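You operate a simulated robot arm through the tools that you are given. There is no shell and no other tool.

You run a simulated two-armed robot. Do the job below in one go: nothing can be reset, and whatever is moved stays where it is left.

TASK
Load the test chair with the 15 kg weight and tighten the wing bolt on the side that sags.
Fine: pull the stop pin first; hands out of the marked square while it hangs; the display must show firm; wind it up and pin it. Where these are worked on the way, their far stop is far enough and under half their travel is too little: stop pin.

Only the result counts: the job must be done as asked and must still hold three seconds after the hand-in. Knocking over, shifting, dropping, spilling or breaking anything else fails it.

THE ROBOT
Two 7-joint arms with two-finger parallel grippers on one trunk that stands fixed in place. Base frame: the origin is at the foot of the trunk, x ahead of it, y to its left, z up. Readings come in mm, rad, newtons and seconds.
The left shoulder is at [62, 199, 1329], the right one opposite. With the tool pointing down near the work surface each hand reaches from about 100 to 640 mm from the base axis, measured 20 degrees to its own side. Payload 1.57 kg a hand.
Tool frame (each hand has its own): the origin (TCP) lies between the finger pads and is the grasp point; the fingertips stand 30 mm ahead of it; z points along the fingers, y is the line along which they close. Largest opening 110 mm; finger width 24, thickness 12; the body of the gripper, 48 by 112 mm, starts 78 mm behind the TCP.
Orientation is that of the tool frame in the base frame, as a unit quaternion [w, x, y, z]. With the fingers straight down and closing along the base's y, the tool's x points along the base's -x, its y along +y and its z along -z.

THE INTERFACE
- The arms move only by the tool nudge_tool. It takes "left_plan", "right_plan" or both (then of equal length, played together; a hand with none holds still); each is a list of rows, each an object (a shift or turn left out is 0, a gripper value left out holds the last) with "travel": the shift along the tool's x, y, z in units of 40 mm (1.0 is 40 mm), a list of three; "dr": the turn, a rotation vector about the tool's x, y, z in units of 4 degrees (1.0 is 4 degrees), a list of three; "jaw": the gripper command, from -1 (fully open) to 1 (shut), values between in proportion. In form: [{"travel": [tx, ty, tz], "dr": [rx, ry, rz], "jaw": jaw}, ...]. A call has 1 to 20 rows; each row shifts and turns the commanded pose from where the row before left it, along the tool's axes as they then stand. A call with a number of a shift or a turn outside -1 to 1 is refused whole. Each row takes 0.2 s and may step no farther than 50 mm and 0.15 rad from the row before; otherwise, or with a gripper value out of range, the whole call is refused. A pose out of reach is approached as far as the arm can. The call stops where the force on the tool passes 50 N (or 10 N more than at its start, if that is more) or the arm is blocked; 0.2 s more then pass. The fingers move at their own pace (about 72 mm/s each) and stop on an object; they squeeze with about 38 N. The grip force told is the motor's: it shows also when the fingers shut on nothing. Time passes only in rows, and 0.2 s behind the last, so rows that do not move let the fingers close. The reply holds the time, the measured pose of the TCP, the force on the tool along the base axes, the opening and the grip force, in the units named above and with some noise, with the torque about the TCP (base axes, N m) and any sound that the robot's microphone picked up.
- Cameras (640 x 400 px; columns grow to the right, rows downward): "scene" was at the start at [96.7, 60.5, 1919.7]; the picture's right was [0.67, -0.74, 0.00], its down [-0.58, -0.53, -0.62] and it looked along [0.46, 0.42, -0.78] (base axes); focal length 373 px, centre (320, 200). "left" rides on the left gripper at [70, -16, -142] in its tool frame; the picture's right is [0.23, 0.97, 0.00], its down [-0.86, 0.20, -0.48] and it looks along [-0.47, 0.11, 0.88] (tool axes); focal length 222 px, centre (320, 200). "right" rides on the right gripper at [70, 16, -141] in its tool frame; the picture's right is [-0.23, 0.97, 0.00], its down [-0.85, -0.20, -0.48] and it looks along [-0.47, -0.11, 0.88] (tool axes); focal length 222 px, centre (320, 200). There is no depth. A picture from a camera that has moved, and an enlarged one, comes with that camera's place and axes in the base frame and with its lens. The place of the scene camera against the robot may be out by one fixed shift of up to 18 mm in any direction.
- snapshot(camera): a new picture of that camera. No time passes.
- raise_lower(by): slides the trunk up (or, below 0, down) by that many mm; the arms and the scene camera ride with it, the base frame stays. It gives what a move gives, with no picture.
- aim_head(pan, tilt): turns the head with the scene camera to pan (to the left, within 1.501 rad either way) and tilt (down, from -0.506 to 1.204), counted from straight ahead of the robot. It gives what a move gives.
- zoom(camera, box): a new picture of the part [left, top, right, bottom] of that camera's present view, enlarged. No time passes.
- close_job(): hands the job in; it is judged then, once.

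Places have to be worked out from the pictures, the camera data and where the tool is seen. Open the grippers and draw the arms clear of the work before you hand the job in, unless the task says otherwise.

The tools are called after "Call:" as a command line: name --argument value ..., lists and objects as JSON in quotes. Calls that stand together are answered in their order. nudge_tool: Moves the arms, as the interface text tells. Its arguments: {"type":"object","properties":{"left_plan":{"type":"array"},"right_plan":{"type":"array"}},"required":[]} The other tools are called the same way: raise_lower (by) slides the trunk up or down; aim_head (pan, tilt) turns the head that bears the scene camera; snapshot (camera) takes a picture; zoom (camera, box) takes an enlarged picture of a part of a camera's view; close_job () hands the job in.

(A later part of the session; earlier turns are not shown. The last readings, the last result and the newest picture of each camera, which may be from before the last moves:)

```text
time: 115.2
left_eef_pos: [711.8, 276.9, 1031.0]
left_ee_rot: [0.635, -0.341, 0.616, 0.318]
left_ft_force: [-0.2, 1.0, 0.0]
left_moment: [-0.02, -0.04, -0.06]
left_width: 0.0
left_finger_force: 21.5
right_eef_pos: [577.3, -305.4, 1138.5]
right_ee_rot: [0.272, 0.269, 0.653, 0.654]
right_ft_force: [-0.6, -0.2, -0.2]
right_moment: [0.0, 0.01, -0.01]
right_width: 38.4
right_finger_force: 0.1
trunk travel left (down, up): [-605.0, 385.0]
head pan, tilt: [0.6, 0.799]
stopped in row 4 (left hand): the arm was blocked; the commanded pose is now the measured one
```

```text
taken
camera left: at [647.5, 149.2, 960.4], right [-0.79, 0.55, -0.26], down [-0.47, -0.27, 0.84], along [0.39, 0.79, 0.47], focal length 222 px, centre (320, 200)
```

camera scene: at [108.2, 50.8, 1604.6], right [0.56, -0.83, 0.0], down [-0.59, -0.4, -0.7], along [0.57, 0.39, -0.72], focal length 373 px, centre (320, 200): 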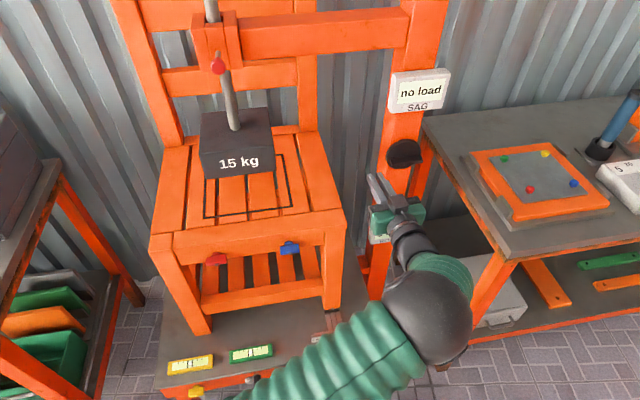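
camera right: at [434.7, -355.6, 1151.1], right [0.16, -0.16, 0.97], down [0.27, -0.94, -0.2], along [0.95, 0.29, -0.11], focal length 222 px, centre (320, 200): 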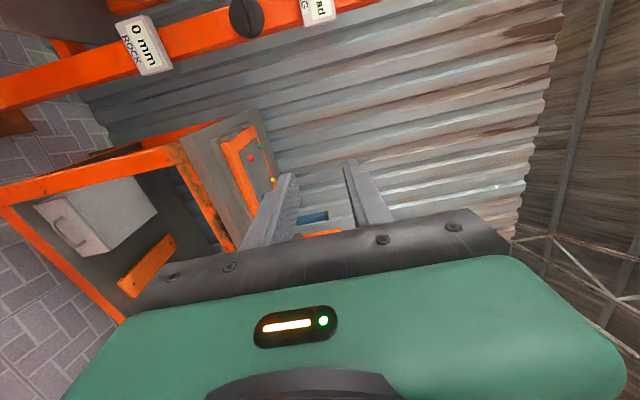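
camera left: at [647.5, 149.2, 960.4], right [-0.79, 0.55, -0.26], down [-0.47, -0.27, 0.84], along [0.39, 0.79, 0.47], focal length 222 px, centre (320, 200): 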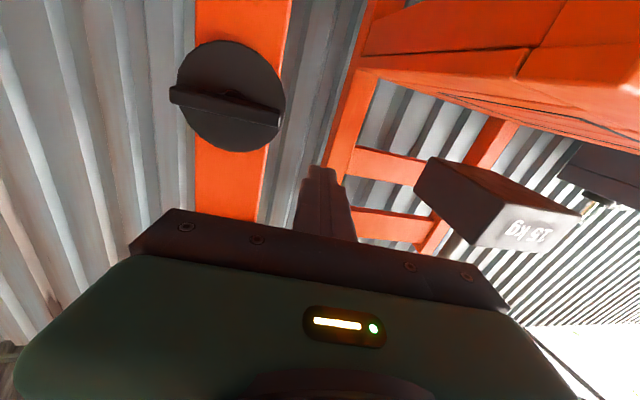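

The head and the right hand have shifted a few millimetres, so some part of the left arm is pressing on the robot itself. I look around with the head to find where.

Call:
aim_head --pan 0.0 --tilt 1.0

Call:
snapshot --camera "scene"

Call:
snapshot --camera "right"

```text
time: 116.2
left_eef_pos: [712.5, 277.0, 1027.3]
left_ee_rot: [0.633, -0.337, 0.619, 0.321]
left_ft_force: [0.3, 0.0, 0.0]
left_moment: [-0.01, 0.0, 0.0]
left_width: 0.0
left_finger_force: 21.7
right_eef_pos: [577.9, -304.5, 1137.3]
right_ee_rot: [0.272, 0.268, 0.653, 0.654]
right_ft_force: [-0.2, 0.7, -0.1]
right_moment: [0.05, 0.0, -0.01]
right_width: 38.4
right_finger_force: 0.0
trunk travel left (down, up): [-605.0, 385.0]
head pan, tilt: [0.0, 1.0]
```

```text
taken
camera scene: at [111.7, 4.2, 1591.4], right [0.0, -1.0, 0.0], down [-0.84, 0.0, -0.54], along [0.54, 0.0, -0.84], focal length 373 px, centre (320, 200)
```

scene: 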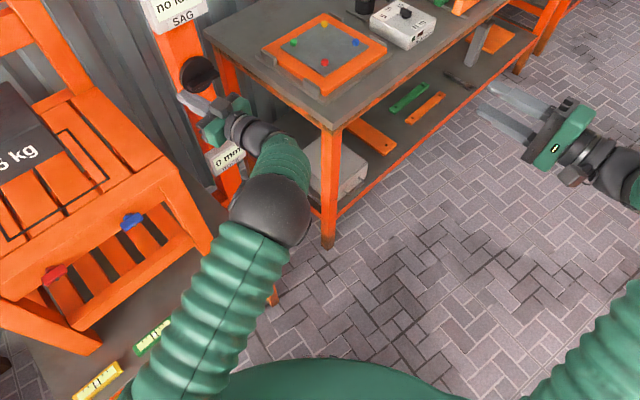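

```text
taken
camera right: at [429.2, -353.8, 1153.1], right [0.16, -0.16, 0.97], down [0.27, -0.94, -0.2], along [0.95, 0.29, -0.1], focal length 222 px, centre (320, 200)
```

right: 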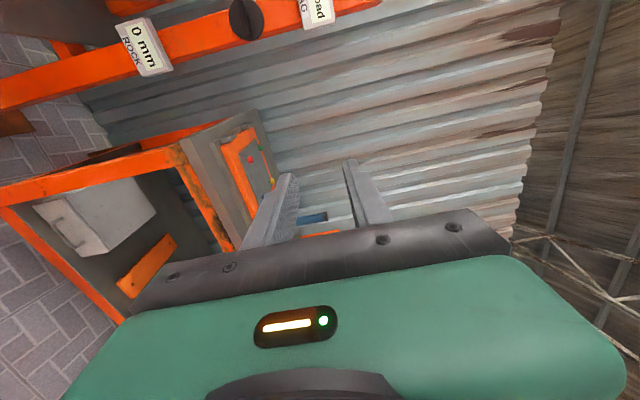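

Nothing external touches the left arm; it looks tightly folded at the elbow and wrist. I enlarge that region.

Call:
zoom --camera "scene" --box '[150, 50, 350, 260]'

Call:
zoom --camera "scene" --box '[60, 200, 460, 400]'

```text
1.90 times, centred on (250, 155) of scene
camera zoom: at [111.7, 4.2, 1591.4], right [0.0, -1.0, 0.0], down [-0.84, 0.0, -0.54], along [0.54, 0.0, -0.84], focal length 710 px, centre (453, 286)
```

zoom: 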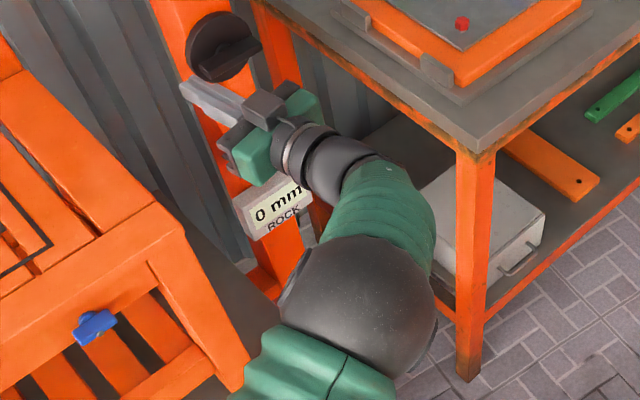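

```text
1.60 times, centred on (260, 300) of scene
camera zoom: at [111.7, 4.2, 1591.4], right [0.0, -1.0, 0.0], down [-0.84, 0.0, -0.54], along [0.54, 0.0, -0.84], focal length 596 px, centre (416, 40)
```

zoom: 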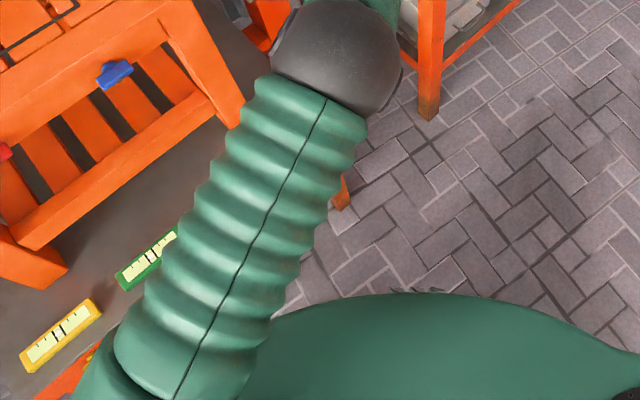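

The upper arm is resting against the robot's own chest, because the 45° hand heading drags the elbow to the right. With the hand pointing more straight ahead (about 17° heading) the elbow stays clear, so I raise the hand slightly and yaw it right by about 38°.

Call:
nudge_tool --left_plan '[{"travel": [-0.6, 0.2, 0], "dr": [0.9, 0, 0]}, {"travel": [-0.6, 0.2, 0], "dr": [0.9, 0, 0]}, {"travel": [-0.3, 0, 0], "dr": [0.95, 0, 0]}, {"dr": [0.95, 0, 0]}, {"dr": [0.95, 0, 0]}, {"dr": [0.95, 0, 0]}, {"dr": [0.95, 0, 0]}, {"dr": [0.95, 0, 0]}, {"dr": [0.95, 0, 0]}, {"dr": [0.95, 0, 0]}]'

Call:
snapshot --camera "scene"

Call:
snapshot --camera "left"

```text
time: 118.4
left_eef_pos: [698.1, 281.8, 1086.0]
left_ee_rot: [0.707, -0.112, 0.691, 0.102]
left_ft_force: [1.0, 0.2, 0.1]
left_moment: [0.01, 0.0, 0.0]
left_width: 0.0
left_finger_force: 21.3
right_eef_pos: [579.8, -303.6, 1138.4]
right_ee_rot: [0.272, 0.269, 0.653, 0.654]
right_ft_force: [-0.2, -0.5, 0.5]
right_moment: [0.01, 0.03, 0.03]
right_width: 38.8
right_finger_force: 0.1
trunk travel left (down, up): [-605.0, 385.0]
head pan, tilt: [0.0, 1.0]
```

```text
taken
camera scene: at [111.4, 5.7, 1592.2], right [0.0, -1.0, 0.0], down [-0.84, 0.0, -0.54], along [0.54, 0.0, -0.84], focal length 373 px, centre (320, 200)
```

scene: 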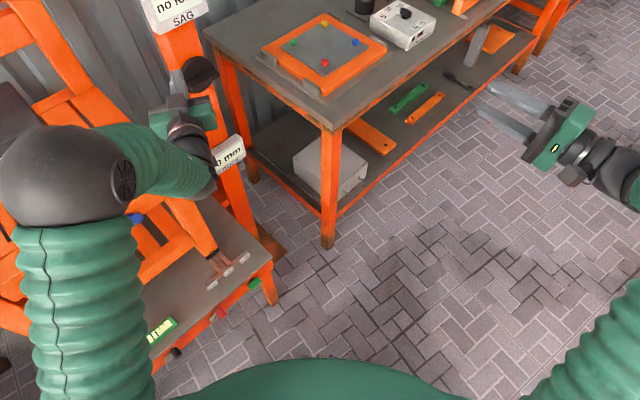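

```text
taken
camera left: at [569.2, 222.2, 1012.5], right [-0.28, 0.93, -0.24], down [-0.54, 0.06, 0.84], along [0.79, 0.37, 0.48], focal length 222 px, centre (320, 200)
```

left: 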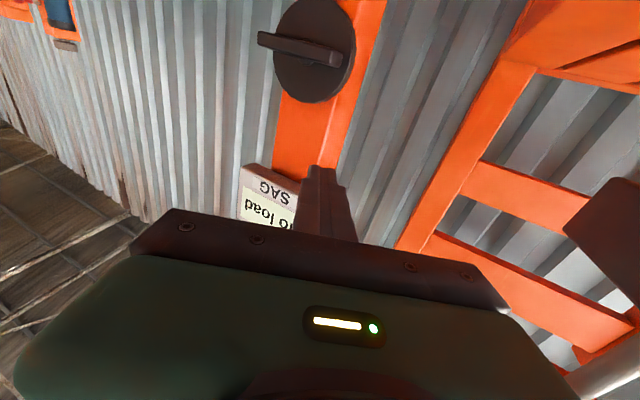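

The elbow is clear now and the hand heads at about 17°, with the knob placed again at F ≈ 793, R ≈ 382, z ≈ 997. I lower the closed fingertips to just under the bar's level and go part way in toward its left end.

Call:
nudge_tool --left_plan '[{"travel": [0.95, 0, 0], "jaw": 1}, {"travel": [0.95, 0, 0], "jaw": 1}, {"travel": [0.95, 0, 0], "jaw": 1}, {"travel": [0, -0.05, 0.6], "jaw": 1}, {"travel": [0, -0.05, 0.6], "jaw": 1}]'

Call:
snapshot --camera "left"

Call:
aim_head --pan 0.45 --tilt 0.75

Call:
snapshot --camera "scene"

```text
time: 119.6
left_eef_pos: [751.3, 286.9, 972.8]
left_ee_rot: [0.707, -0.112, 0.691, 0.103]
left_ft_force: [0.3, 0.9, -0.3]
left_moment: [0.01, 0.0, 0.0]
left_width: 0.0
left_finger_force: 20.8
left hand out of reach, approached as far as the arm can: row 3
right_eef_pos: [579.0, -305.1, 1139.2]
right_ee_rot: [0.272, 0.269, 0.653, 0.654]
right_ft_force: [0.0, 1.6, 0.5]
right_moment: [0.01, 0.02, -0.01]
right_width: 38.4
right_finger_force: 0.0
trunk travel left (down, up): [-605.0, 385.0]
head pan, tilt: [0.0, 1.0]
```

```text
taken
camera left: at [621.6, 228.5, 899.7], right [-0.29, 0.93, -0.24], down [-0.54, 0.05, 0.84], along [0.79, 0.37, 0.48], focal length 222 px, centre (320, 200)
```

left: 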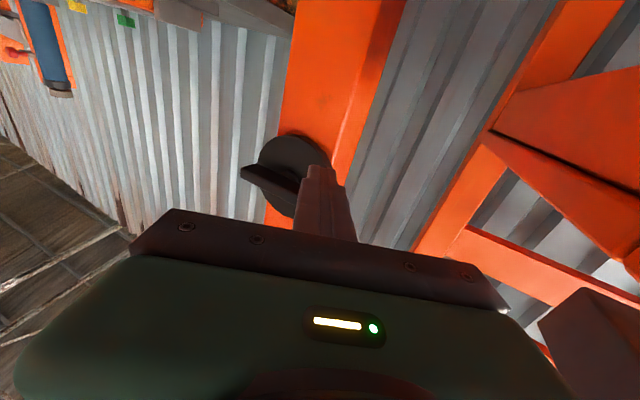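

```text
time: 120.5
left_eef_pos: [749.5, 287.7, 972.5]
left_ee_rot: [0.708, -0.113, 0.69, 0.103]
left_ft_force: [0.0, -0.2, 0.3]
left_moment: [0.0, -0.01, 0.01]
left_width: 0.2
left_finger_force: 21.8
right_eef_pos: [580.0, -303.7, 1138.6]
right_ee_rot: [0.272, 0.27, 0.653, 0.653]
right_ft_force: [-0.5, -0.4, -0.2]
right_moment: [-0.02, -0.04, -0.02]
right_width: 38.6
right_finger_force: 0.0
trunk travel left (down, up): [-605.0, 385.0]
head pan, tilt: [0.45, 0.75]
```

```text
taken
camera scene: at [116.7, 41.3, 1611.2], right [0.43, -0.9, 0.0], down [-0.62, -0.3, -0.73], along [0.66, 0.32, -0.68], focal length 373 px, centre (320, 200)
```

scene: 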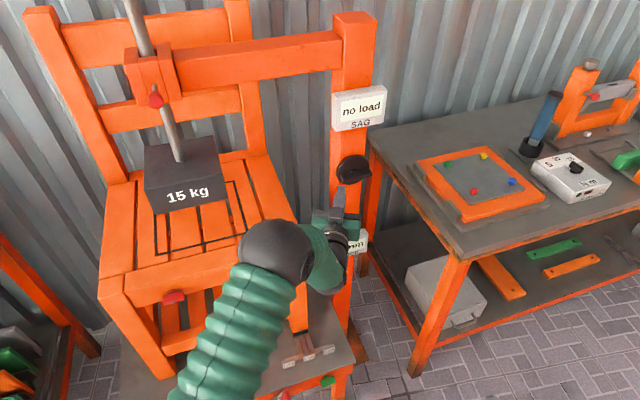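

The tips are at about F = 760, R = 340, z = 973, just below and left of the bar. I go in 36 mm toward the disc.

Call:
nudge_tool --left_plan '[{"travel": [0, 0.05, 0.5], "jaw": 1}, {"travel": [0, 0.05, 0.4], "jaw": 1}]'

Call:
snapshot --camera "left"

Call:
zoom --camera "scene" --box '[280, 120, 420, 260]'

```text
time: 121.0
left_eef_pos: [765.8, 294.2, 974.0]
left_ee_rot: [0.708, -0.112, 0.689, 0.103]
left_ft_force: [0.4, -0.1, 0.2]
left_moment: [0.0, 0.01, -0.01]
left_width: 0.1
left_finger_force: 21.1
right_eef_pos: [574.5, -305.0, 1141.5]
right_ee_rot: [0.273, 0.268, 0.652, 0.654]
right_ft_force: [-1.4, -0.7, 0.3]
right_moment: [0.03, 0.01, -0.02]
right_width: 38.3
right_finger_force: 0.0
trunk travel left (down, up): [-605.0, 385.0]
head pan, tilt: [0.45, 0.75]
stopped in row 2 (left hand): the force on the tool passed its limit at 61 N (the readings are from after the stop); the commanded pose is now the measured one
```

```text
taken
camera left: at [637.5, 235.3, 900.6], right [-0.29, 0.93, -0.24], down [-0.54, 0.05, 0.84], along [0.79, 0.37, 0.48], focal length 222 px, centre (320, 200)
```

left: 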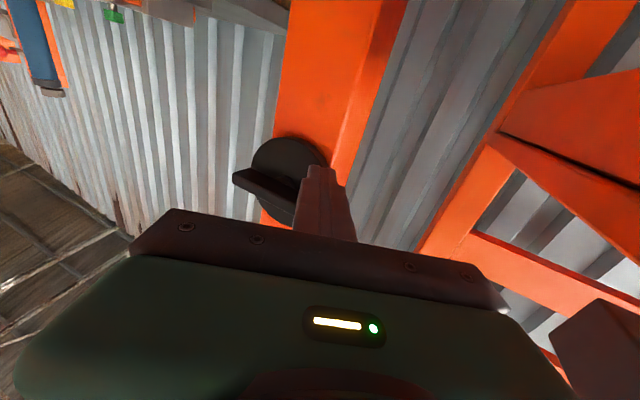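

```text
2.86 times, centred on (350, 190) of scene
camera zoom: at [112.1, 39.3, 1611.7], right [0.44, -0.9, 0.0], down [-0.61, -0.3, -0.73], along [0.66, 0.32, -0.68], focal length 1065 px, centre (234, 229)
```

zoom: 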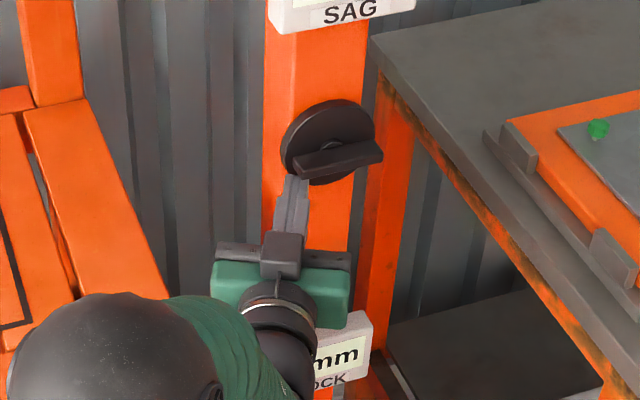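

The tips met something at about F = 776 (61 N, released at once; nothing moved). I look closely at where they touch.

Call:
zoom --camera "left" --box '[220, 120, 380, 240]'

Call:
zoom --camera "scene" --box '[320, 140, 390, 200]'

Call:
snapshot --camera "right"

```text
3.33 times, centred on (300, 180) of left
camera zoom: at [637.5, 235.3, 900.6], right [-0.29, 0.93, -0.24], down [-0.54, 0.05, 0.84], along [0.79, 0.37, 0.48], focal length 740 px, centre (387, 267)
```

zoom: 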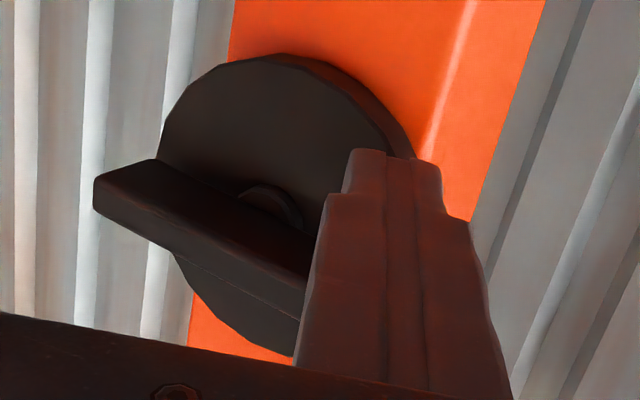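

```text
6.67 times, centred on (355, 170) of scene
camera zoom: at [112.1, 39.3, 1611.7], right [0.44, -0.9, 0.0], down [-0.61, -0.3, -0.73], along [0.66, 0.32, -0.68], focal length 2485 px, centre (87, 400)
```

zoom: 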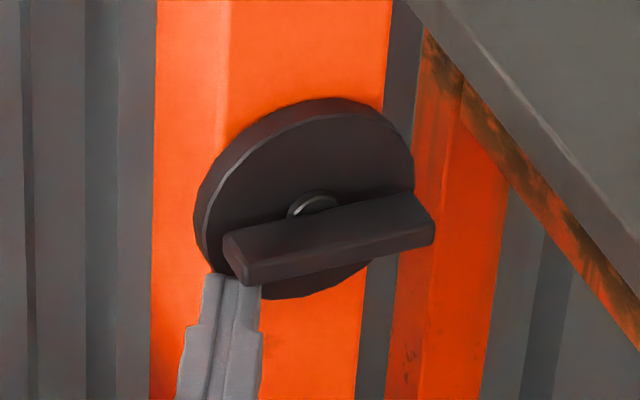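

```text
taken
camera right: at [425.1, -354.6, 1155.1], right [0.15, -0.16, 0.98], down [0.27, -0.94, -0.2], along [0.95, 0.29, -0.1], focal length 222 px, centre (320, 200)
```

right: 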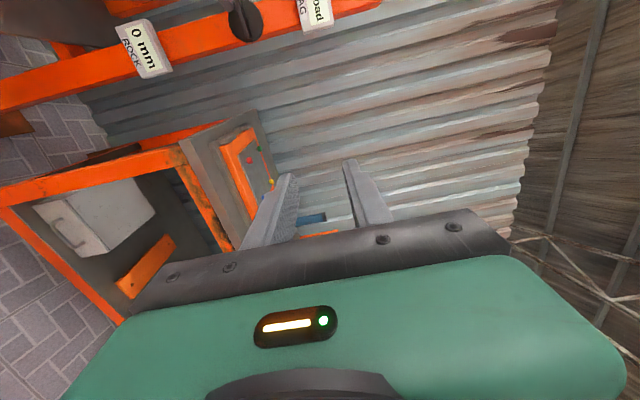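

The tips are just under the bar's left end, touching the disc face at about F = 778. I ease back 4 mm and push straight up in small steps to turn the knob a little, and watch the force and the weight.

Call:
nudge_tool --left_plan '[{"travel": [0, 0, -0.1], "jaw": 1}, {"travel": [-0.2, 0, 0], "jaw": 1}, {"travel": [-0.15, 0, 0], "jaw": 1}, {"travel": [-0.15, 0, 0], "jaw": 1}]'

Call:
zoom --camera "scene" --box '[320, 140, 390, 200]'

Call:
zoom --camera "scene" --box '[100, 0, 300, 260]'

```text
time: 122.0
left_eef_pos: [762.7, 295.2, 986.9]
left_ee_rot: [0.704, -0.114, 0.693, 0.103]
left_ft_force: [-5.6, -1.1, -18.2]
left_moment: [-0.02, 0.47, -0.06]
left_width: 0.1
left_finger_force: 21.5
right_eef_pos: [577.7, -301.1, 1140.6]
right_ee_rot: [0.273, 0.268, 0.654, 0.653]
right_ft_force: [0.7, 0.3, -0.1]
right_moment: [0.0, 0.0, 0.02]
right_width: 38.7
right_finger_force: 0.1
trunk travel left (down, up): [-605.0, 385.0]
head pan, tilt: [0.45, 0.75]
```

```text
6.67 times, centred on (355, 170) of scene
camera zoom: at [119.8, 43.5, 1610.6], right [0.44, -0.9, 0.0], down [-0.62, -0.3, -0.73], along [0.66, 0.32, -0.69], focal length 2485 px, centre (87, 400)
```

zoom: 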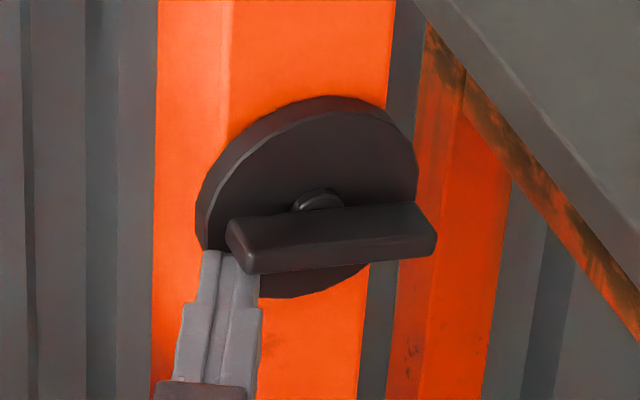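

```text
1.54 times, centred on (200, 130) of scene
camera zoom: at [119.8, 43.5, 1610.6], right [0.44, -0.9, 0.0], down [-0.62, -0.3, -0.73], along [0.66, 0.32, -0.69], focal length 573 px, centre (505, 308)
```

zoom: 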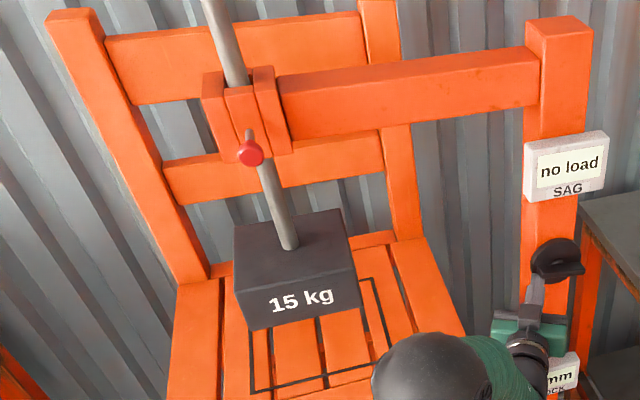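

The bar has turned about 6–13° with 18 N, so the knob moves. I take a reference view of the weight and guide, then push further round the circle and compare.

Call:
zoom --camera "scene" --box '[120, 60, 260, 230]'

Call:
nudge_tool --left_plan '[{"travel": [-0.2, 0, 0], "jaw": 1}, {"travel": [-0.2, -0.02, 0.01], "jaw": 1}, {"travel": [-0.2, -0.05, 0.02], "jaw": 1}, {"travel": [-0.15, -0.05, 0.02], "jaw": 1}]'

Call:
zoom --camera "scene" --box '[320, 140, 390, 200]'

Call:
zoom --camera "scene" --box '[120, 60, 260, 230]'

```text
2.35 times, centred on (190, 145) of scene
camera zoom: at [119.8, 43.5, 1610.6], right [0.44, -0.9, 0.0], down [-0.62, -0.3, -0.73], along [0.66, 0.32, -0.69], focal length 877 px, centre (626, 329)
```

zoom: 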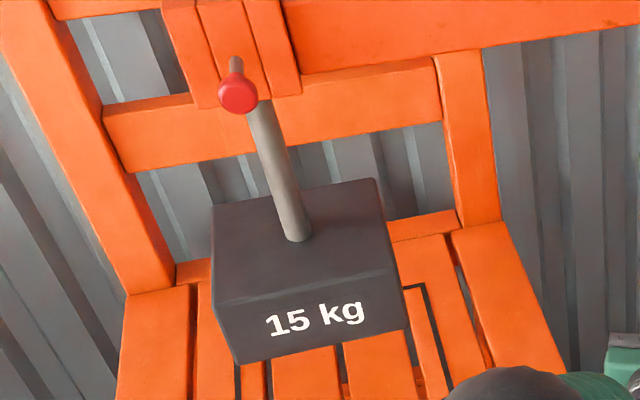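

```text
time: 123.0
left_eef_pos: [766.4, 293.9, 1028.5]
left_ee_rot: [0.711, -0.114, 0.686, 0.104]
left_ft_force: [-0.4, 2.6, 0.1]
left_moment: [-0.01, 0.04, -0.21]
left_width: 0.0
left_finger_force: 21.3
right_eef_pos: [576.1, -301.1, 1141.1]
right_ee_rot: [0.273, 0.268, 0.653, 0.654]
right_ft_force: [0.6, 0.3, 0.5]
right_moment: [0.0, 0.02, 0.04]
right_width: 38.4
right_finger_force: 0.0
trunk travel left (down, up): [-605.0, 385.0]
head pan, tilt: [0.45, 0.75]
```

```text
6.67 times, centred on (355, 170) of scene
camera zoom: at [116.0, 44.0, 1611.7], right [0.44, -0.9, 0.0], down [-0.62, -0.3, -0.73], along [0.66, 0.32, -0.68], focal length 2485 px, centre (87, 400)
```

zoom: 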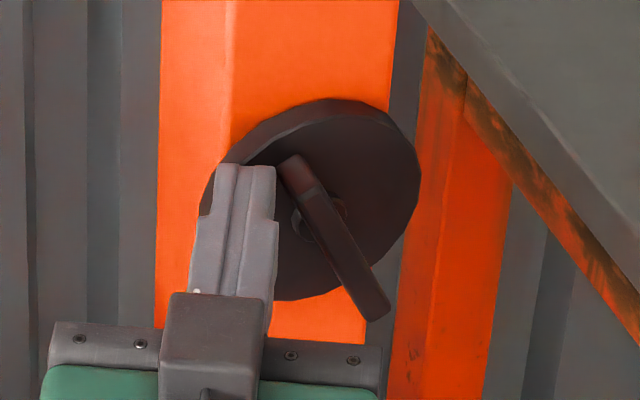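

```text
2.35 times, centred on (190, 145) of scene
camera zoom: at [116.0, 44.0, 1611.7], right [0.44, -0.9, 0.0], down [-0.62, -0.3, -0.73], along [0.66, 0.32, -0.68], focal length 877 px, centre (626, 329)
```

zoom: 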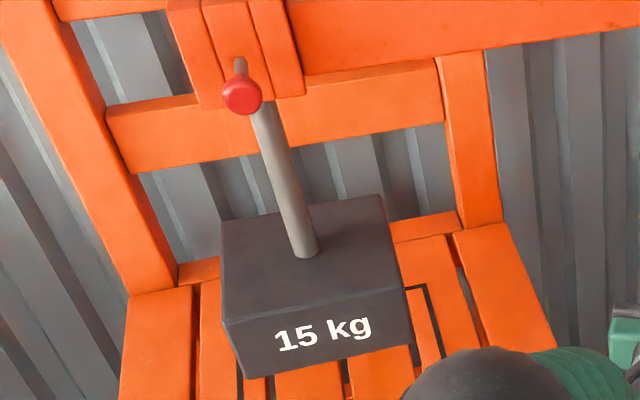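

Turning clockwise (left end up and over) lowers the weight: the bar has gone about 70° and the weight sank roughly 25 mm. I carry on round the top with the fingertips, a little nearer the hub, pushing the bar end to the right.

Call:
nudge_tool --left_plan '[{"travel": [0, -0.035, -0.066], "jaw": 1}, {"travel": [0.045, -0.166, 0.087], "jaw": 1}, {"travel": [0.045, -0.166, 0.087], "jaw": 1}, {"travel": [-0.065, -0.18, 0.095], "jaw": 1}, {"travel": [-0.065, -0.18, 0.095], "jaw": 1}]'

Call:
zoom --camera "scene" --box '[320, 140, 390, 200]'

Call:
zoom --camera "scene" --box '[120, 60, 400, 230]'

```text
time: 124.2
left_eef_pos: [778.8, 273.3, 1026.4]
left_ee_rot: [0.708, -0.116, 0.689, 0.103]
left_ft_force: [-27.3, 13.9, 11.0]
left_moment: [0.14, -0.06, 0.43]
left_width: 0.0
left_finger_force: 21.3
right_eef_pos: [569.9, -297.5, 1144.8]
right_ee_rot: [0.275, 0.265, 0.653, 0.654]
right_ft_force: [-0.5, -0.4, -0.3]
right_moment: [-0.02, 0.0, 0.0]
right_width: 38.6
right_finger_force: 0.1
trunk travel left (down, up): [-605.0, 385.0]
head pan, tilt: [0.45, 0.75]
```

```text
6.67 times, centred on (355, 170) of scene
camera zoom: at [105.0, 49.4, 1611.8], right [0.44, -0.9, 0.01], down [-0.61, -0.3, -0.73], along [0.66, 0.32, -0.68], focal length 2485 px, centre (87, 400)
```

zoom: 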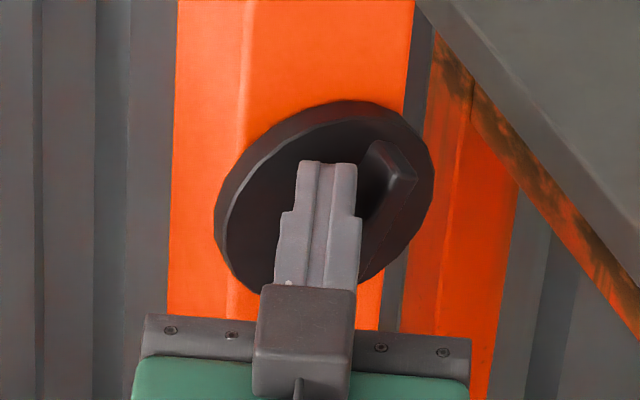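

```text
2.29 times, centred on (260, 145) of scene
camera zoom: at [105.0, 49.4, 1611.8], right [0.44, -0.9, 0.01], down [-0.61, -0.3, -0.73], along [0.66, 0.32, -0.68], focal length 852 px, centre (457, 326)
```

zoom: 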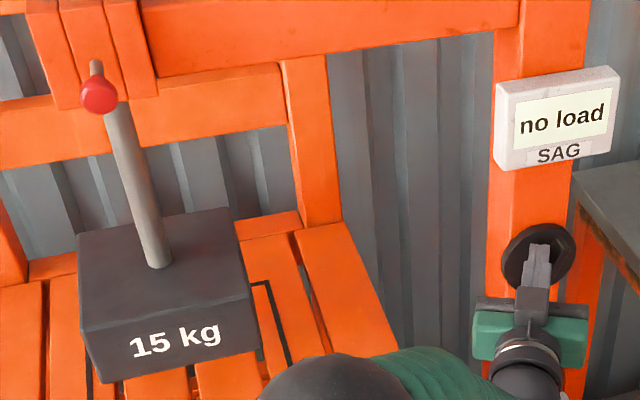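

The bar stands at roughly 125° now and the weight keeps sinking; the display still says "no load". I continue round the upper right.

Call:
nudge_tool --left_plan '[{"travel": [0, -0.228, 0.119], "jaw": 1}, {"travel": [0, -0.228, 0.119], "jaw": 1}, {"travel": [0.112, -0.145, 0.076], "jaw": 1}]'

Call:
zoom --camera "scene" --box '[320, 140, 390, 200]'

Call:
zoom --camera "scene" --box '[120, 60, 400, 230]'

```text
time: 125.0
left_eef_pos: [806.0, 246.8, 1025.0]
left_ee_rot: [0.709, -0.112, 0.689, 0.102]
left_ft_force: [-1.1, -0.1, 9.6]
left_moment: [0.04, -0.26, 0.12]
left_width: 0.1
left_finger_force: 21.5
right_eef_pos: [574.7, -302.0, 1142.0]
right_ee_rot: [0.272, 0.268, 0.652, 0.655]
right_ft_force: [0.7, 1.6, -0.2]
right_moment: [-0.02, -0.02, -0.01]
right_width: 38.5
right_finger_force: 0.1
trunk travel left (down, up): [-605.0, 385.0]
head pan, tilt: [0.45, 0.75]
```

```text
6.67 times, centred on (355, 170) of scene
camera zoom: at [113.6, 41.6, 1611.6], right [0.43, -0.9, 0.0], down [-0.61, -0.3, -0.73], along [0.66, 0.32, -0.68], focal length 2485 px, centre (87, 400)
```

zoom: 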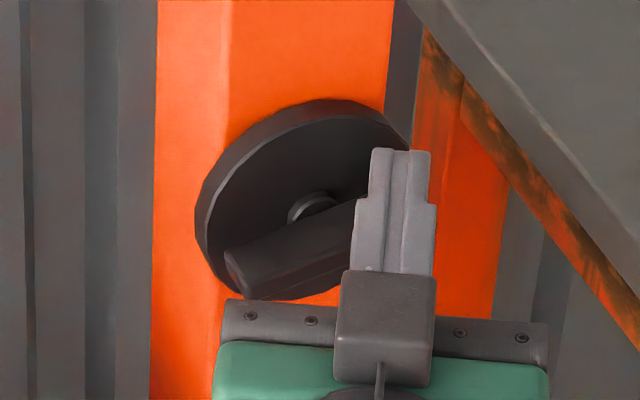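

```text
2.29 times, centred on (260, 145) of scene
camera zoom: at [113.6, 41.6, 1611.6], right [0.43, -0.9, 0.0], down [-0.61, -0.3, -0.73], along [0.66, 0.32, -0.68], focal length 852 px, centre (457, 326)
```

zoom: 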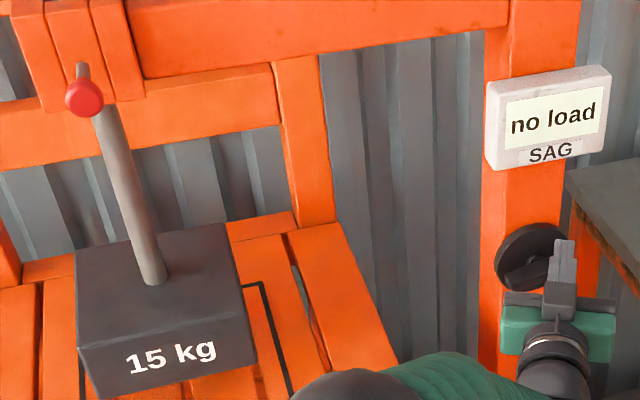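

The bar is nearly horizontal again (about 165°) with the tips above its right end, and the weight is about 67 mm lower than at the start. I push that end down in small steps and watch for the display to change.

Call:
nudge_tool --left_plan '[{"travel": [0.25, -0.03, 0.015], "jaw": 1}, {"travel": [0.2, -0.03, 0.015], "jaw": 1}, {"travel": [0.15, 0, 0], "jaw": 1}]'

Call:
zoom --camera "scene" --box '[320, 140, 390, 200]'

Call:
zoom --camera "scene" --box '[120, 60, 400, 230]'

```text
time: 125.8
left_eef_pos: [807.3, 243.4, 1014.5]
left_ee_rot: [0.718, -0.112, 0.679, 0.105]
left_ft_force: [10.8, -2.4, 47.1]
left_moment: [0.5, -0.21, -0.15]
left_width: 0.0
left_finger_force: 21.7
right_eef_pos: [572.7, -307.1, 1142.9]
right_ee_rot: [0.274, 0.267, 0.651, 0.655]
right_ft_force: [-1.0, -0.8, 0.3]
right_moment: [0.04, 0.03, 0.02]
right_width: 38.7
right_finger_force: 0.1
trunk travel left (down, up): [-605.0, 385.0]
head pan, tilt: [0.45, 0.75]
```

```text
6.67 times, centred on (355, 170) of scene
camera zoom: at [106.4, 35.0, 1612.8], right [0.43, -0.9, 0.0], down [-0.61, -0.29, -0.74], along [0.66, 0.32, -0.68], focal length 2485 px, centre (87, 400)
```

zoom: 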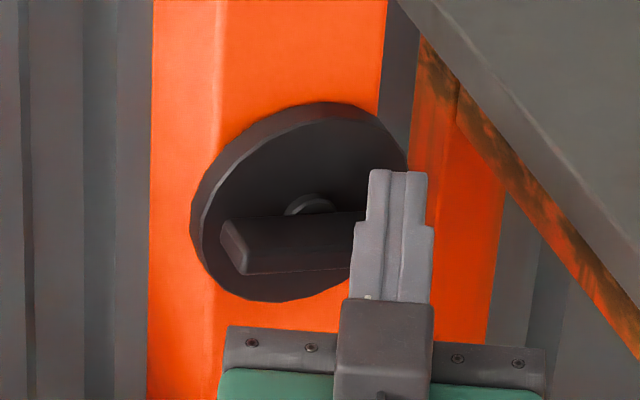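

```text
2.29 times, centred on (260, 145) of scene
camera zoom: at [106.4, 35.0, 1612.8], right [0.43, -0.9, 0.0], down [-0.61, -0.29, -0.74], along [0.66, 0.32, -0.68], focal length 852 px, centre (457, 326)
```

zoom: 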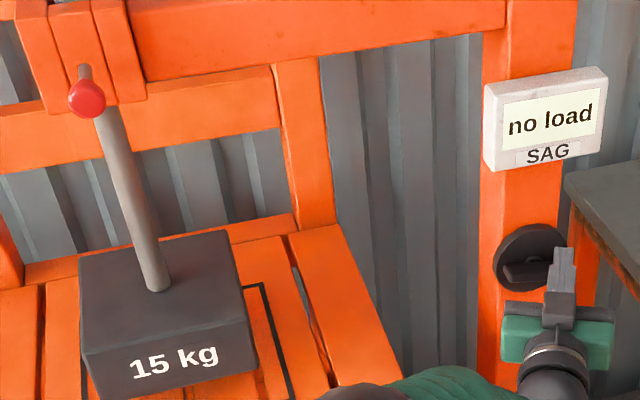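

The push now reads 47 N with the bar at about 180°, and the display still says "no load". I check whether the weight has reached the seat.

Call:
zoom --camera "scene" --box '[120, 140, 260, 260]'

Call:
snapshot --camera "left"

```text
3.33 times, centred on (190, 200) of scene
camera zoom: at [106.4, 35.0, 1612.8], right [0.43, -0.9, 0.0], down [-0.61, -0.29, -0.74], along [0.66, 0.32, -0.68], focal length 1242 px, centre (753, 200)
```

zoom: 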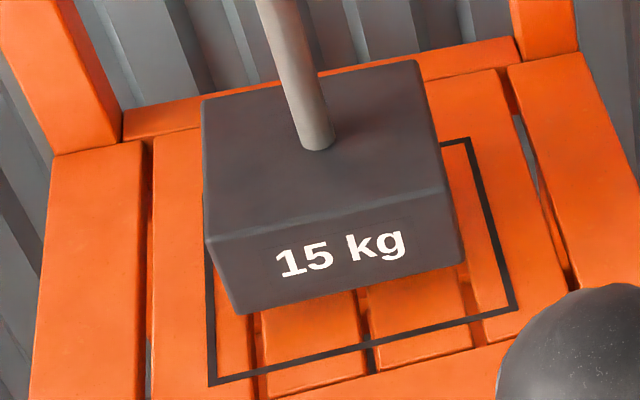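

```text
taken
camera left: at [680.4, 184.2, 937.1], right [-0.28, 0.93, -0.25], down [-0.56, 0.05, 0.82], along [0.78, 0.37, 0.51], focal length 222 px, centre (320, 200)
```

left: 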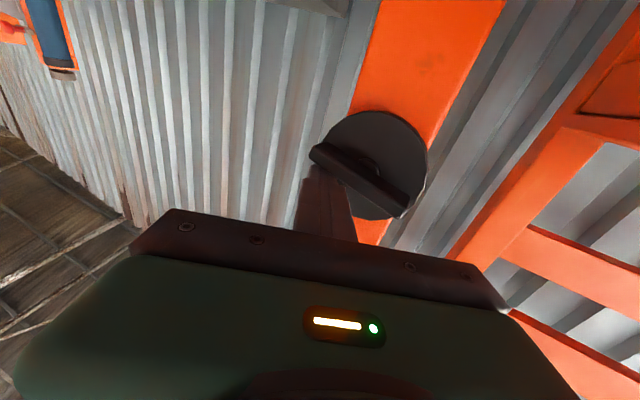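

The weight still hangs some 25 mm above the seat. I keep pushing the right end down with very small steps.

Call:
nudge_tool --left_plan '[{"travel": [0.1, -0.02, 0.01], "jaw": 1}, {"travel": [0.1, 0, 0], "jaw": 1}, {"travel": [0.1, 0, 0], "jaw": 1}, {"travel": [0.1, 0, 0], "jaw": 1}]'

Call:
zoom --camera "scene" --box '[320, 140, 390, 200]'

Call:
zoom --camera "scene" --box '[120, 60, 400, 230]'

```text
time: 126.8
left_eef_pos: [807.0, 241.4, 979.9]
left_ee_rot: [0.706, -0.111, 0.692, 0.102]
left_ft_force: [-5.5, -14.4, 6.2]
left_moment: [-0.08, 0.04, 0.02]
left_width: 0.0
left_finger_force: 21.1
right_eef_pos: [576.2, -305.9, 1139.9]
right_ee_rot: [0.273, 0.269, 0.651, 0.655]
right_ft_force: [0.2, 1.2, 0.5]
right_moment: [-0.02, -0.02, -0.04]
right_width: 38.5
right_finger_force: 0.0
trunk travel left (down, up): [-605.0, 385.0]
head pan, tilt: [0.45, 0.75]
```

```text
6.67 times, centred on (355, 170) of scene
camera zoom: at [113.3, 34.0, 1611.4], right [0.43, -0.9, -0.01], down [-0.61, -0.29, -0.73], along [0.66, 0.32, -0.68], focal length 2485 px, centre (87, 400)
```

zoom: 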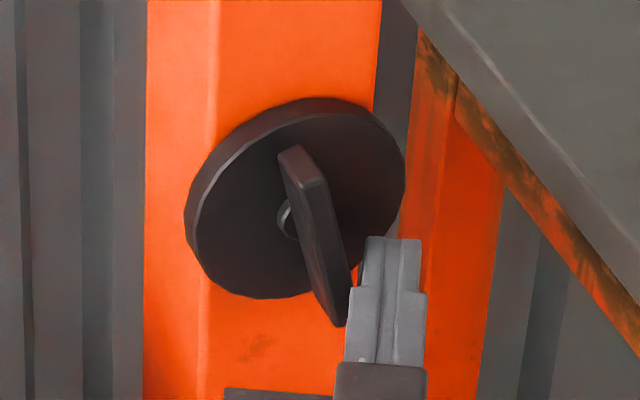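

```text
2.29 times, centred on (260, 145) of scene
camera zoom: at [113.3, 34.0, 1611.4], right [0.43, -0.9, -0.01], down [-0.61, -0.29, -0.73], along [0.66, 0.32, -0.68], focal length 852 px, centre (457, 326)
```

zoom: 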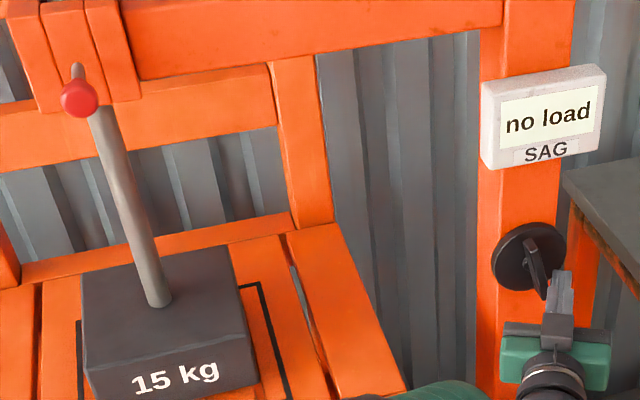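

The knob moved on smoothly to about 260° and the weight is now some 107 mm down, still unloaded. I push on around the bottom toward the left in small steps.

Call:
nudge_tool --left_plan '[{"travel": [0.225, 0.1, -0.05], "jaw": 1}, {"travel": [0.1, 0.22, -0.116], "jaw": 1}, {"travel": [0.05, 0.22, -0.116], "jaw": 1}]'

Call:
zoom --camera "scene" --box '[320, 140, 390, 200]'

Call:
zoom --camera "scene" --box '[120, 60, 400, 230]'

```text
time: 127.6
left_eef_pos: [792.7, 254.3, 964.6]
left_ee_rot: [0.706, -0.111, 0.692, 0.104]
left_ft_force: [7.1, -27.0, 8.0]
left_moment: [0.37, 0.11, -0.13]
left_width: 0.1
left_finger_force: 21.4
right_eef_pos: [576.3, -308.1, 1137.8]
right_ee_rot: [0.272, 0.269, 0.651, 0.655]
right_ft_force: [0.1, 0.2, -0.2]
right_moment: [0.01, 0.02, -0.02]
right_width: 38.4
right_finger_force: 0.0
trunk travel left (down, up): [-605.0, 385.0]
head pan, tilt: [0.45, 0.75]
```

```text
6.67 times, centred on (355, 170) of scene
camera zoom: at [116.9, 29.4, 1611.3], right [0.43, -0.9, -0.01], down [-0.62, -0.29, -0.73], along [0.66, 0.32, -0.68], focal length 2485 px, centre (87, 400)
```

zoom: 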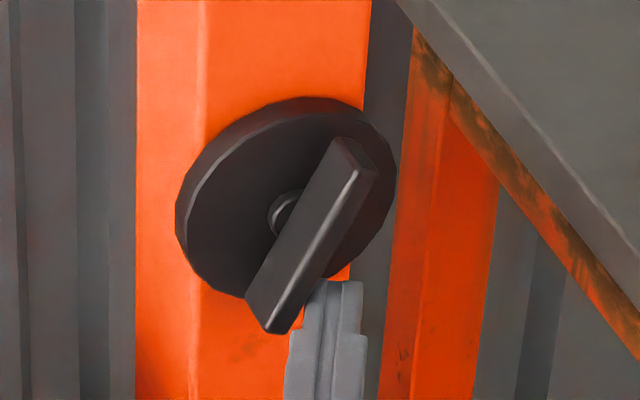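

```text
2.29 times, centred on (260, 145) of scene
camera zoom: at [116.9, 29.4, 1611.3], right [0.43, -0.9, -0.01], down [-0.62, -0.29, -0.73], along [0.66, 0.32, -0.68], focal length 852 px, centre (457, 326)
```

zoom: 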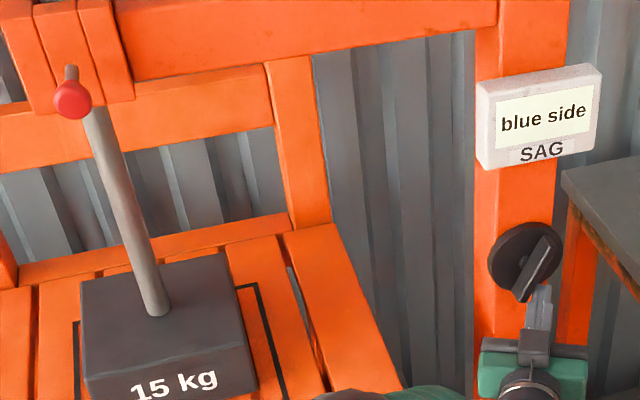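

The display now reads "blue side": the weight rests on the seat and the blue side sags. I give the knob a small further push so that the weight surely rests, then check.

Call:
nudge_tool --left_plan '[{"travel": [0.03, 0.2, -0.1], "jaw": 1}, {"travel": [0.0, 0.15, -0.08], "jaw": 1}]'

Call:
zoom --camera "scene" --box '[320, 140, 390, 200]'

Call:
zoom --camera "scene" --box '[120, 60, 400, 230]'

```text
time: 128.2
left_eef_pos: [788.0, 257.1, 961.2]
left_ee_rot: [0.708, -0.103, 0.693, 0.089]
left_ft_force: [31.4, -34.6, -4.9]
left_moment: [0.29, 0.34, -0.64]
left_width: 0.0
left_finger_force: 21.1
right_eef_pos: [579.6, -299.3, 1139.6]
right_ee_rot: [0.273, 0.267, 0.654, 0.653]
right_ft_force: [-0.1, 0.2, 0.5]
right_moment: [-0.03, 0.03, -0.06]
right_width: 38.5
right_finger_force: 0.0
trunk travel left (down, up): [-605.0, 385.0]
head pan, tilt: [0.45, 0.75]
stopped in row 2 (left hand): the force on the tool passed its limit at 52 N (the readings are from after the stop); the commanded pose is now the measured one
```

```text
6.67 times, centred on (355, 170) of scene
camera zoom: at [127.7, 33.5, 1610.3], right [0.43, -0.9, -0.01], down [-0.62, -0.29, -0.73], along [0.65, 0.32, -0.69], focal length 2485 px, centre (87, 400)
```

zoom: 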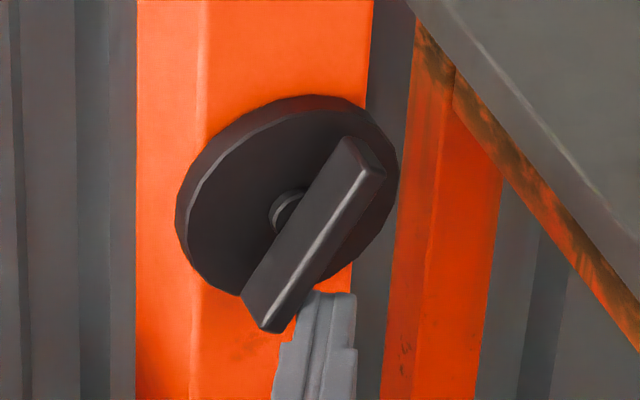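

```text
2.29 times, centred on (260, 145) of scene
camera zoom: at [127.7, 33.5, 1610.3], right [0.43, -0.9, -0.01], down [-0.62, -0.29, -0.73], along [0.65, 0.32, -0.69], focal length 852 px, centre (457, 326)
```

zoom: 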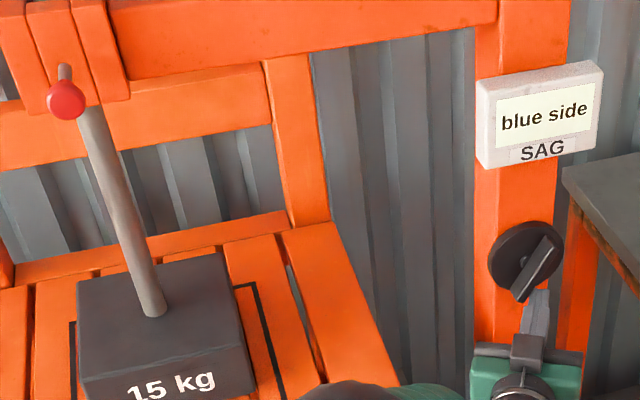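

The knob meets firm resistance now (52 N, at its lower end), and the display holds "blue side". I withdraw the fingers straight back from the knob, then further away.

Call:
nudge_tool --left_plan '[{"travel": [0.05, -0.3, -0.3], "jaw": 1}, {"travel": [0, -0.46, -0.88], "jaw": 1}, {"travel": [0, -0.46, -0.88], "jaw": 1}, {"travel": [0, 0, -0.9], "jaw": 1}, {"travel": [0, 0.2, -0.9], "jaw": 1}]'

Call:
snapshot --camera "scene"

Call:
zoom --camera "scene" --box '[120, 60, 400, 230]'

```text
time: 128.5
left_eef_pos: [782.8, 254.9, 960.2]
left_ee_rot: [0.707, -0.102, 0.695, 0.082]
left_ft_force: [32.0, -14.0, -16.5]
left_moment: [-0.09, 0.52, -0.61]
left_width: 0.1
left_finger_force: 21.3
right_eef_pos: [574.1, -292.2, 1143.2]
right_ee_rot: [0.274, 0.265, 0.656, 0.652]
right_ft_force: [-0.1, -0.1, 0.5]
right_moment: [-0.01, 0.03, 0.0]
right_width: 38.4
right_finger_force: 0.0
trunk travel left (down, up): [-605.0, 385.0]
head pan, tilt: [0.45, 0.75]
stopped in row 1 (left hand): the force on the tool passed its limit at 64 N (the readings are from after the stop); the commanded pose is now the measured one
```

```text
taken
camera scene: at [128.7, 38.1, 1610.1], right [0.44, -0.9, -0.01], down [-0.62, -0.29, -0.73], along [0.65, 0.32, -0.69], focal length 373 px, centre (320, 200)
```

scene: 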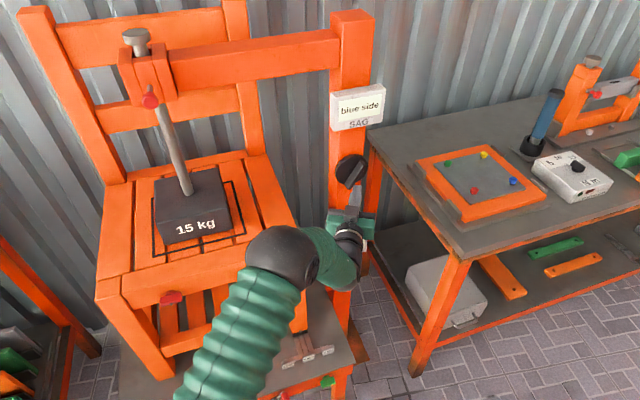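

```text
2.29 times, centred on (260, 145) of scene
camera zoom: at [128.7, 38.1, 1610.1], right [0.44, -0.9, -0.01], down [-0.62, -0.29, -0.73], along [0.65, 0.32, -0.69], focal length 852 px, centre (457, 326)
```

zoom: 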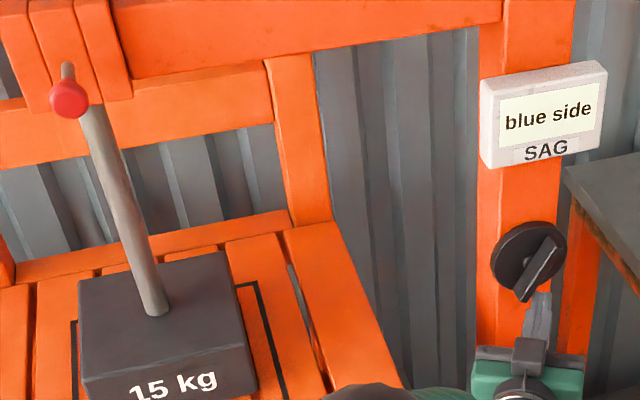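

Pulling back meets resistance (64 N), so the fingertips are caught on something. I look closely before moving again.

Call:
zoom --camera "scene" --box '[320, 140, 400, 240]'

Call:
zoom --camera "left" --box '[220, 60, 440, 240]'

Call:
snapshot --camera "right"

```text
4.00 times, centred on (360, 190) of scene
camera zoom: at [128.7, 38.1, 1610.1], right [0.44, -0.9, -0.01], down [-0.62, -0.29, -0.73], along [0.65, 0.32, -0.69], focal length 1491 px, centre (160, 240)
```

zoom: 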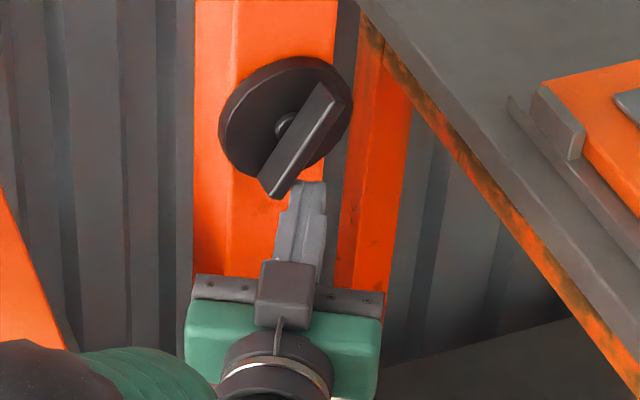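

```text
2.22 times, centred on (330, 150) of left
camera zoom: at [651.4, 200.6, 889.8], right [-0.25, 0.93, -0.26], down [-0.53, 0.09, 0.84], along [0.81, 0.35, 0.47], focal length 494 px, centre (298, 311)
```

zoom: 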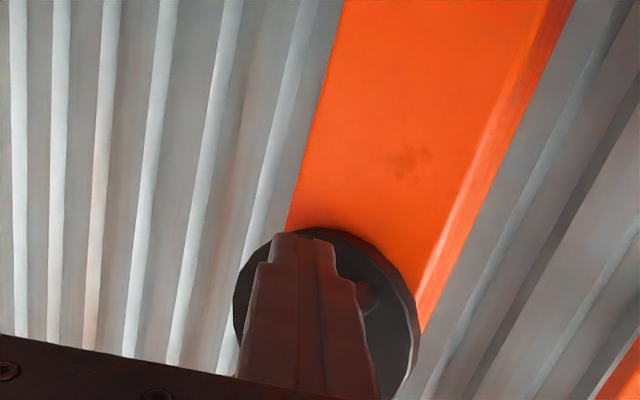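

```text
taken
camera right: at [424.4, -343.6, 1158.3], right [0.15, -0.15, 0.98], down [0.27, -0.94, -0.19], along [0.95, 0.29, -0.1], focal length 222 px, centre (320, 200)
```

right: 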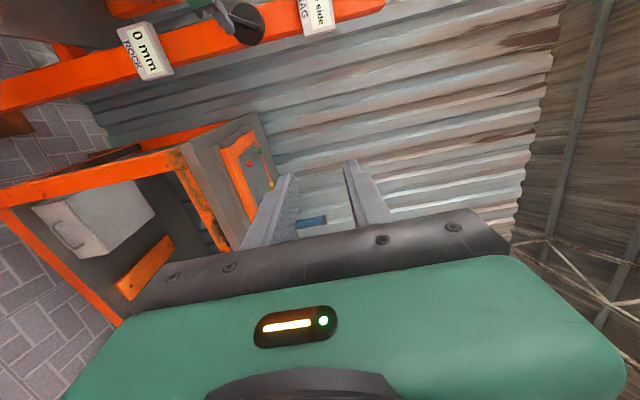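

The fingers are pressed sideways against the bar's lower end rather than hooked. I ease them off to the right in small steps to unload them first.

Call:
nudge_tool --left_plan '[{"travel": [0.05, -0.11, 0.05], "jaw": 1}, {"travel": [0.05, -0.11, 0.05], "jaw": 1}, {"travel": [0.0, -0.11, 0.04], "jaw": 1}]'

Call:
zoom --camera "scene" --box '[320, 140, 400, 240]'

```text
time: 129.3
left_eef_pos: [787.0, 252.1, 968.5]
left_ee_rot: [0.713, -0.108, 0.687, 0.089]
left_ft_force: [-0.4, -1.7, -1.3]
left_moment: [-0.04, 0.06, -0.06]
left_width: 0.2
left_finger_force: 21.8
right_eef_pos: [568.5, -292.6, 1146.5]
right_ee_rot: [0.276, 0.265, 0.655, 0.652]
right_ft_force: [-0.2, -0.3, -0.1]
right_moment: [-0.01, 0.02, 0.02]
right_width: 38.5
right_finger_force: 0.1
trunk travel left (down, up): [-605.0, 385.0]
head pan, tilt: [0.45, 0.75]
```

```text
4.00 times, centred on (360, 190) of scene
camera zoom: at [117.1, 41.6, 1611.5], right [0.44, -0.9, 0.0], down [-0.62, -0.3, -0.73], along [0.66, 0.32, -0.68], focal length 1491 px, centre (160, 240)
```

zoom: 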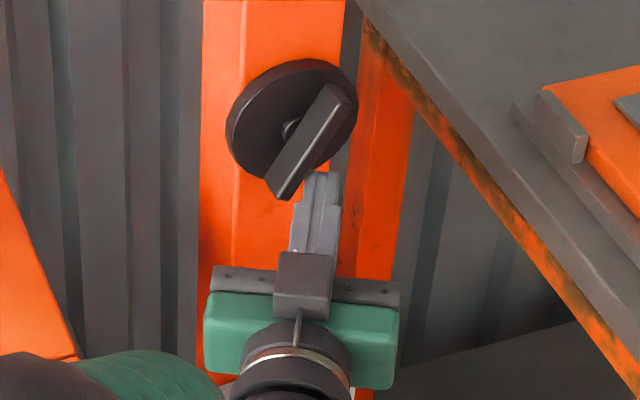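

The load is gone (about 2 N). I now withdraw straight back from the post, gently at first.

Call:
nudge_tool --left_plan '[{"travel": [0, -0.12, -0.22], "jaw": 1}, {"travel": [0, -0.12, -0.22], "jaw": 1}, {"travel": [0, -0.3, -0.6], "jaw": 1}, {"travel": [0, -0.3, -0.7], "jaw": 1}, {"travel": [0, 0, -0.9], "jaw": 1}]'

Call:
snapshot --camera "scene"

```text
time: 130.5
left_eef_pos: [695.3, 187.6, 965.4]
left_ee_rot: [0.712, -0.106, 0.689, 0.087]
left_ft_force: [-0.6, -0.2, 0.1]
left_moment: [0.02, 0.02, -0.02]
left_width: 0.3
left_finger_force: 21.2
right_eef_pos: [568.2, -293.3, 1148.0]
right_ee_rot: [0.276, 0.264, 0.654, 0.653]
right_ft_force: [0.0, -0.4, 0.6]
right_moment: [-0.01, -0.02, -0.02]
right_width: 38.4
right_finger_force: 0.1
trunk travel left (down, up): [-605.0, 385.0]
head pan, tilt: [0.45, 0.75]
```

```text
taken
camera scene: at [115.4, 40.3, 1611.4], right [0.44, -0.9, 0.0], down [-0.62, -0.3, -0.73], along [0.66, 0.32, -0.68], focal length 373 px, centre (320, 200)
```

scene: 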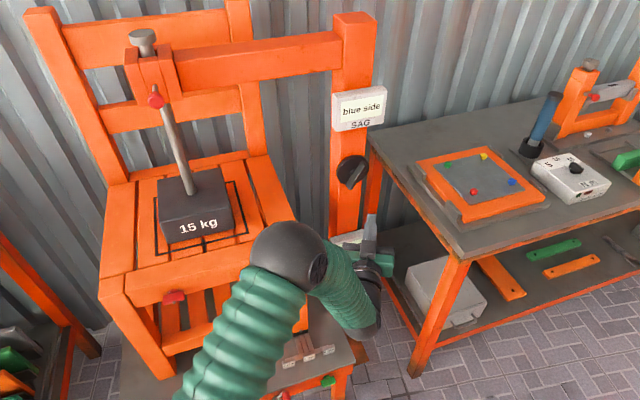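

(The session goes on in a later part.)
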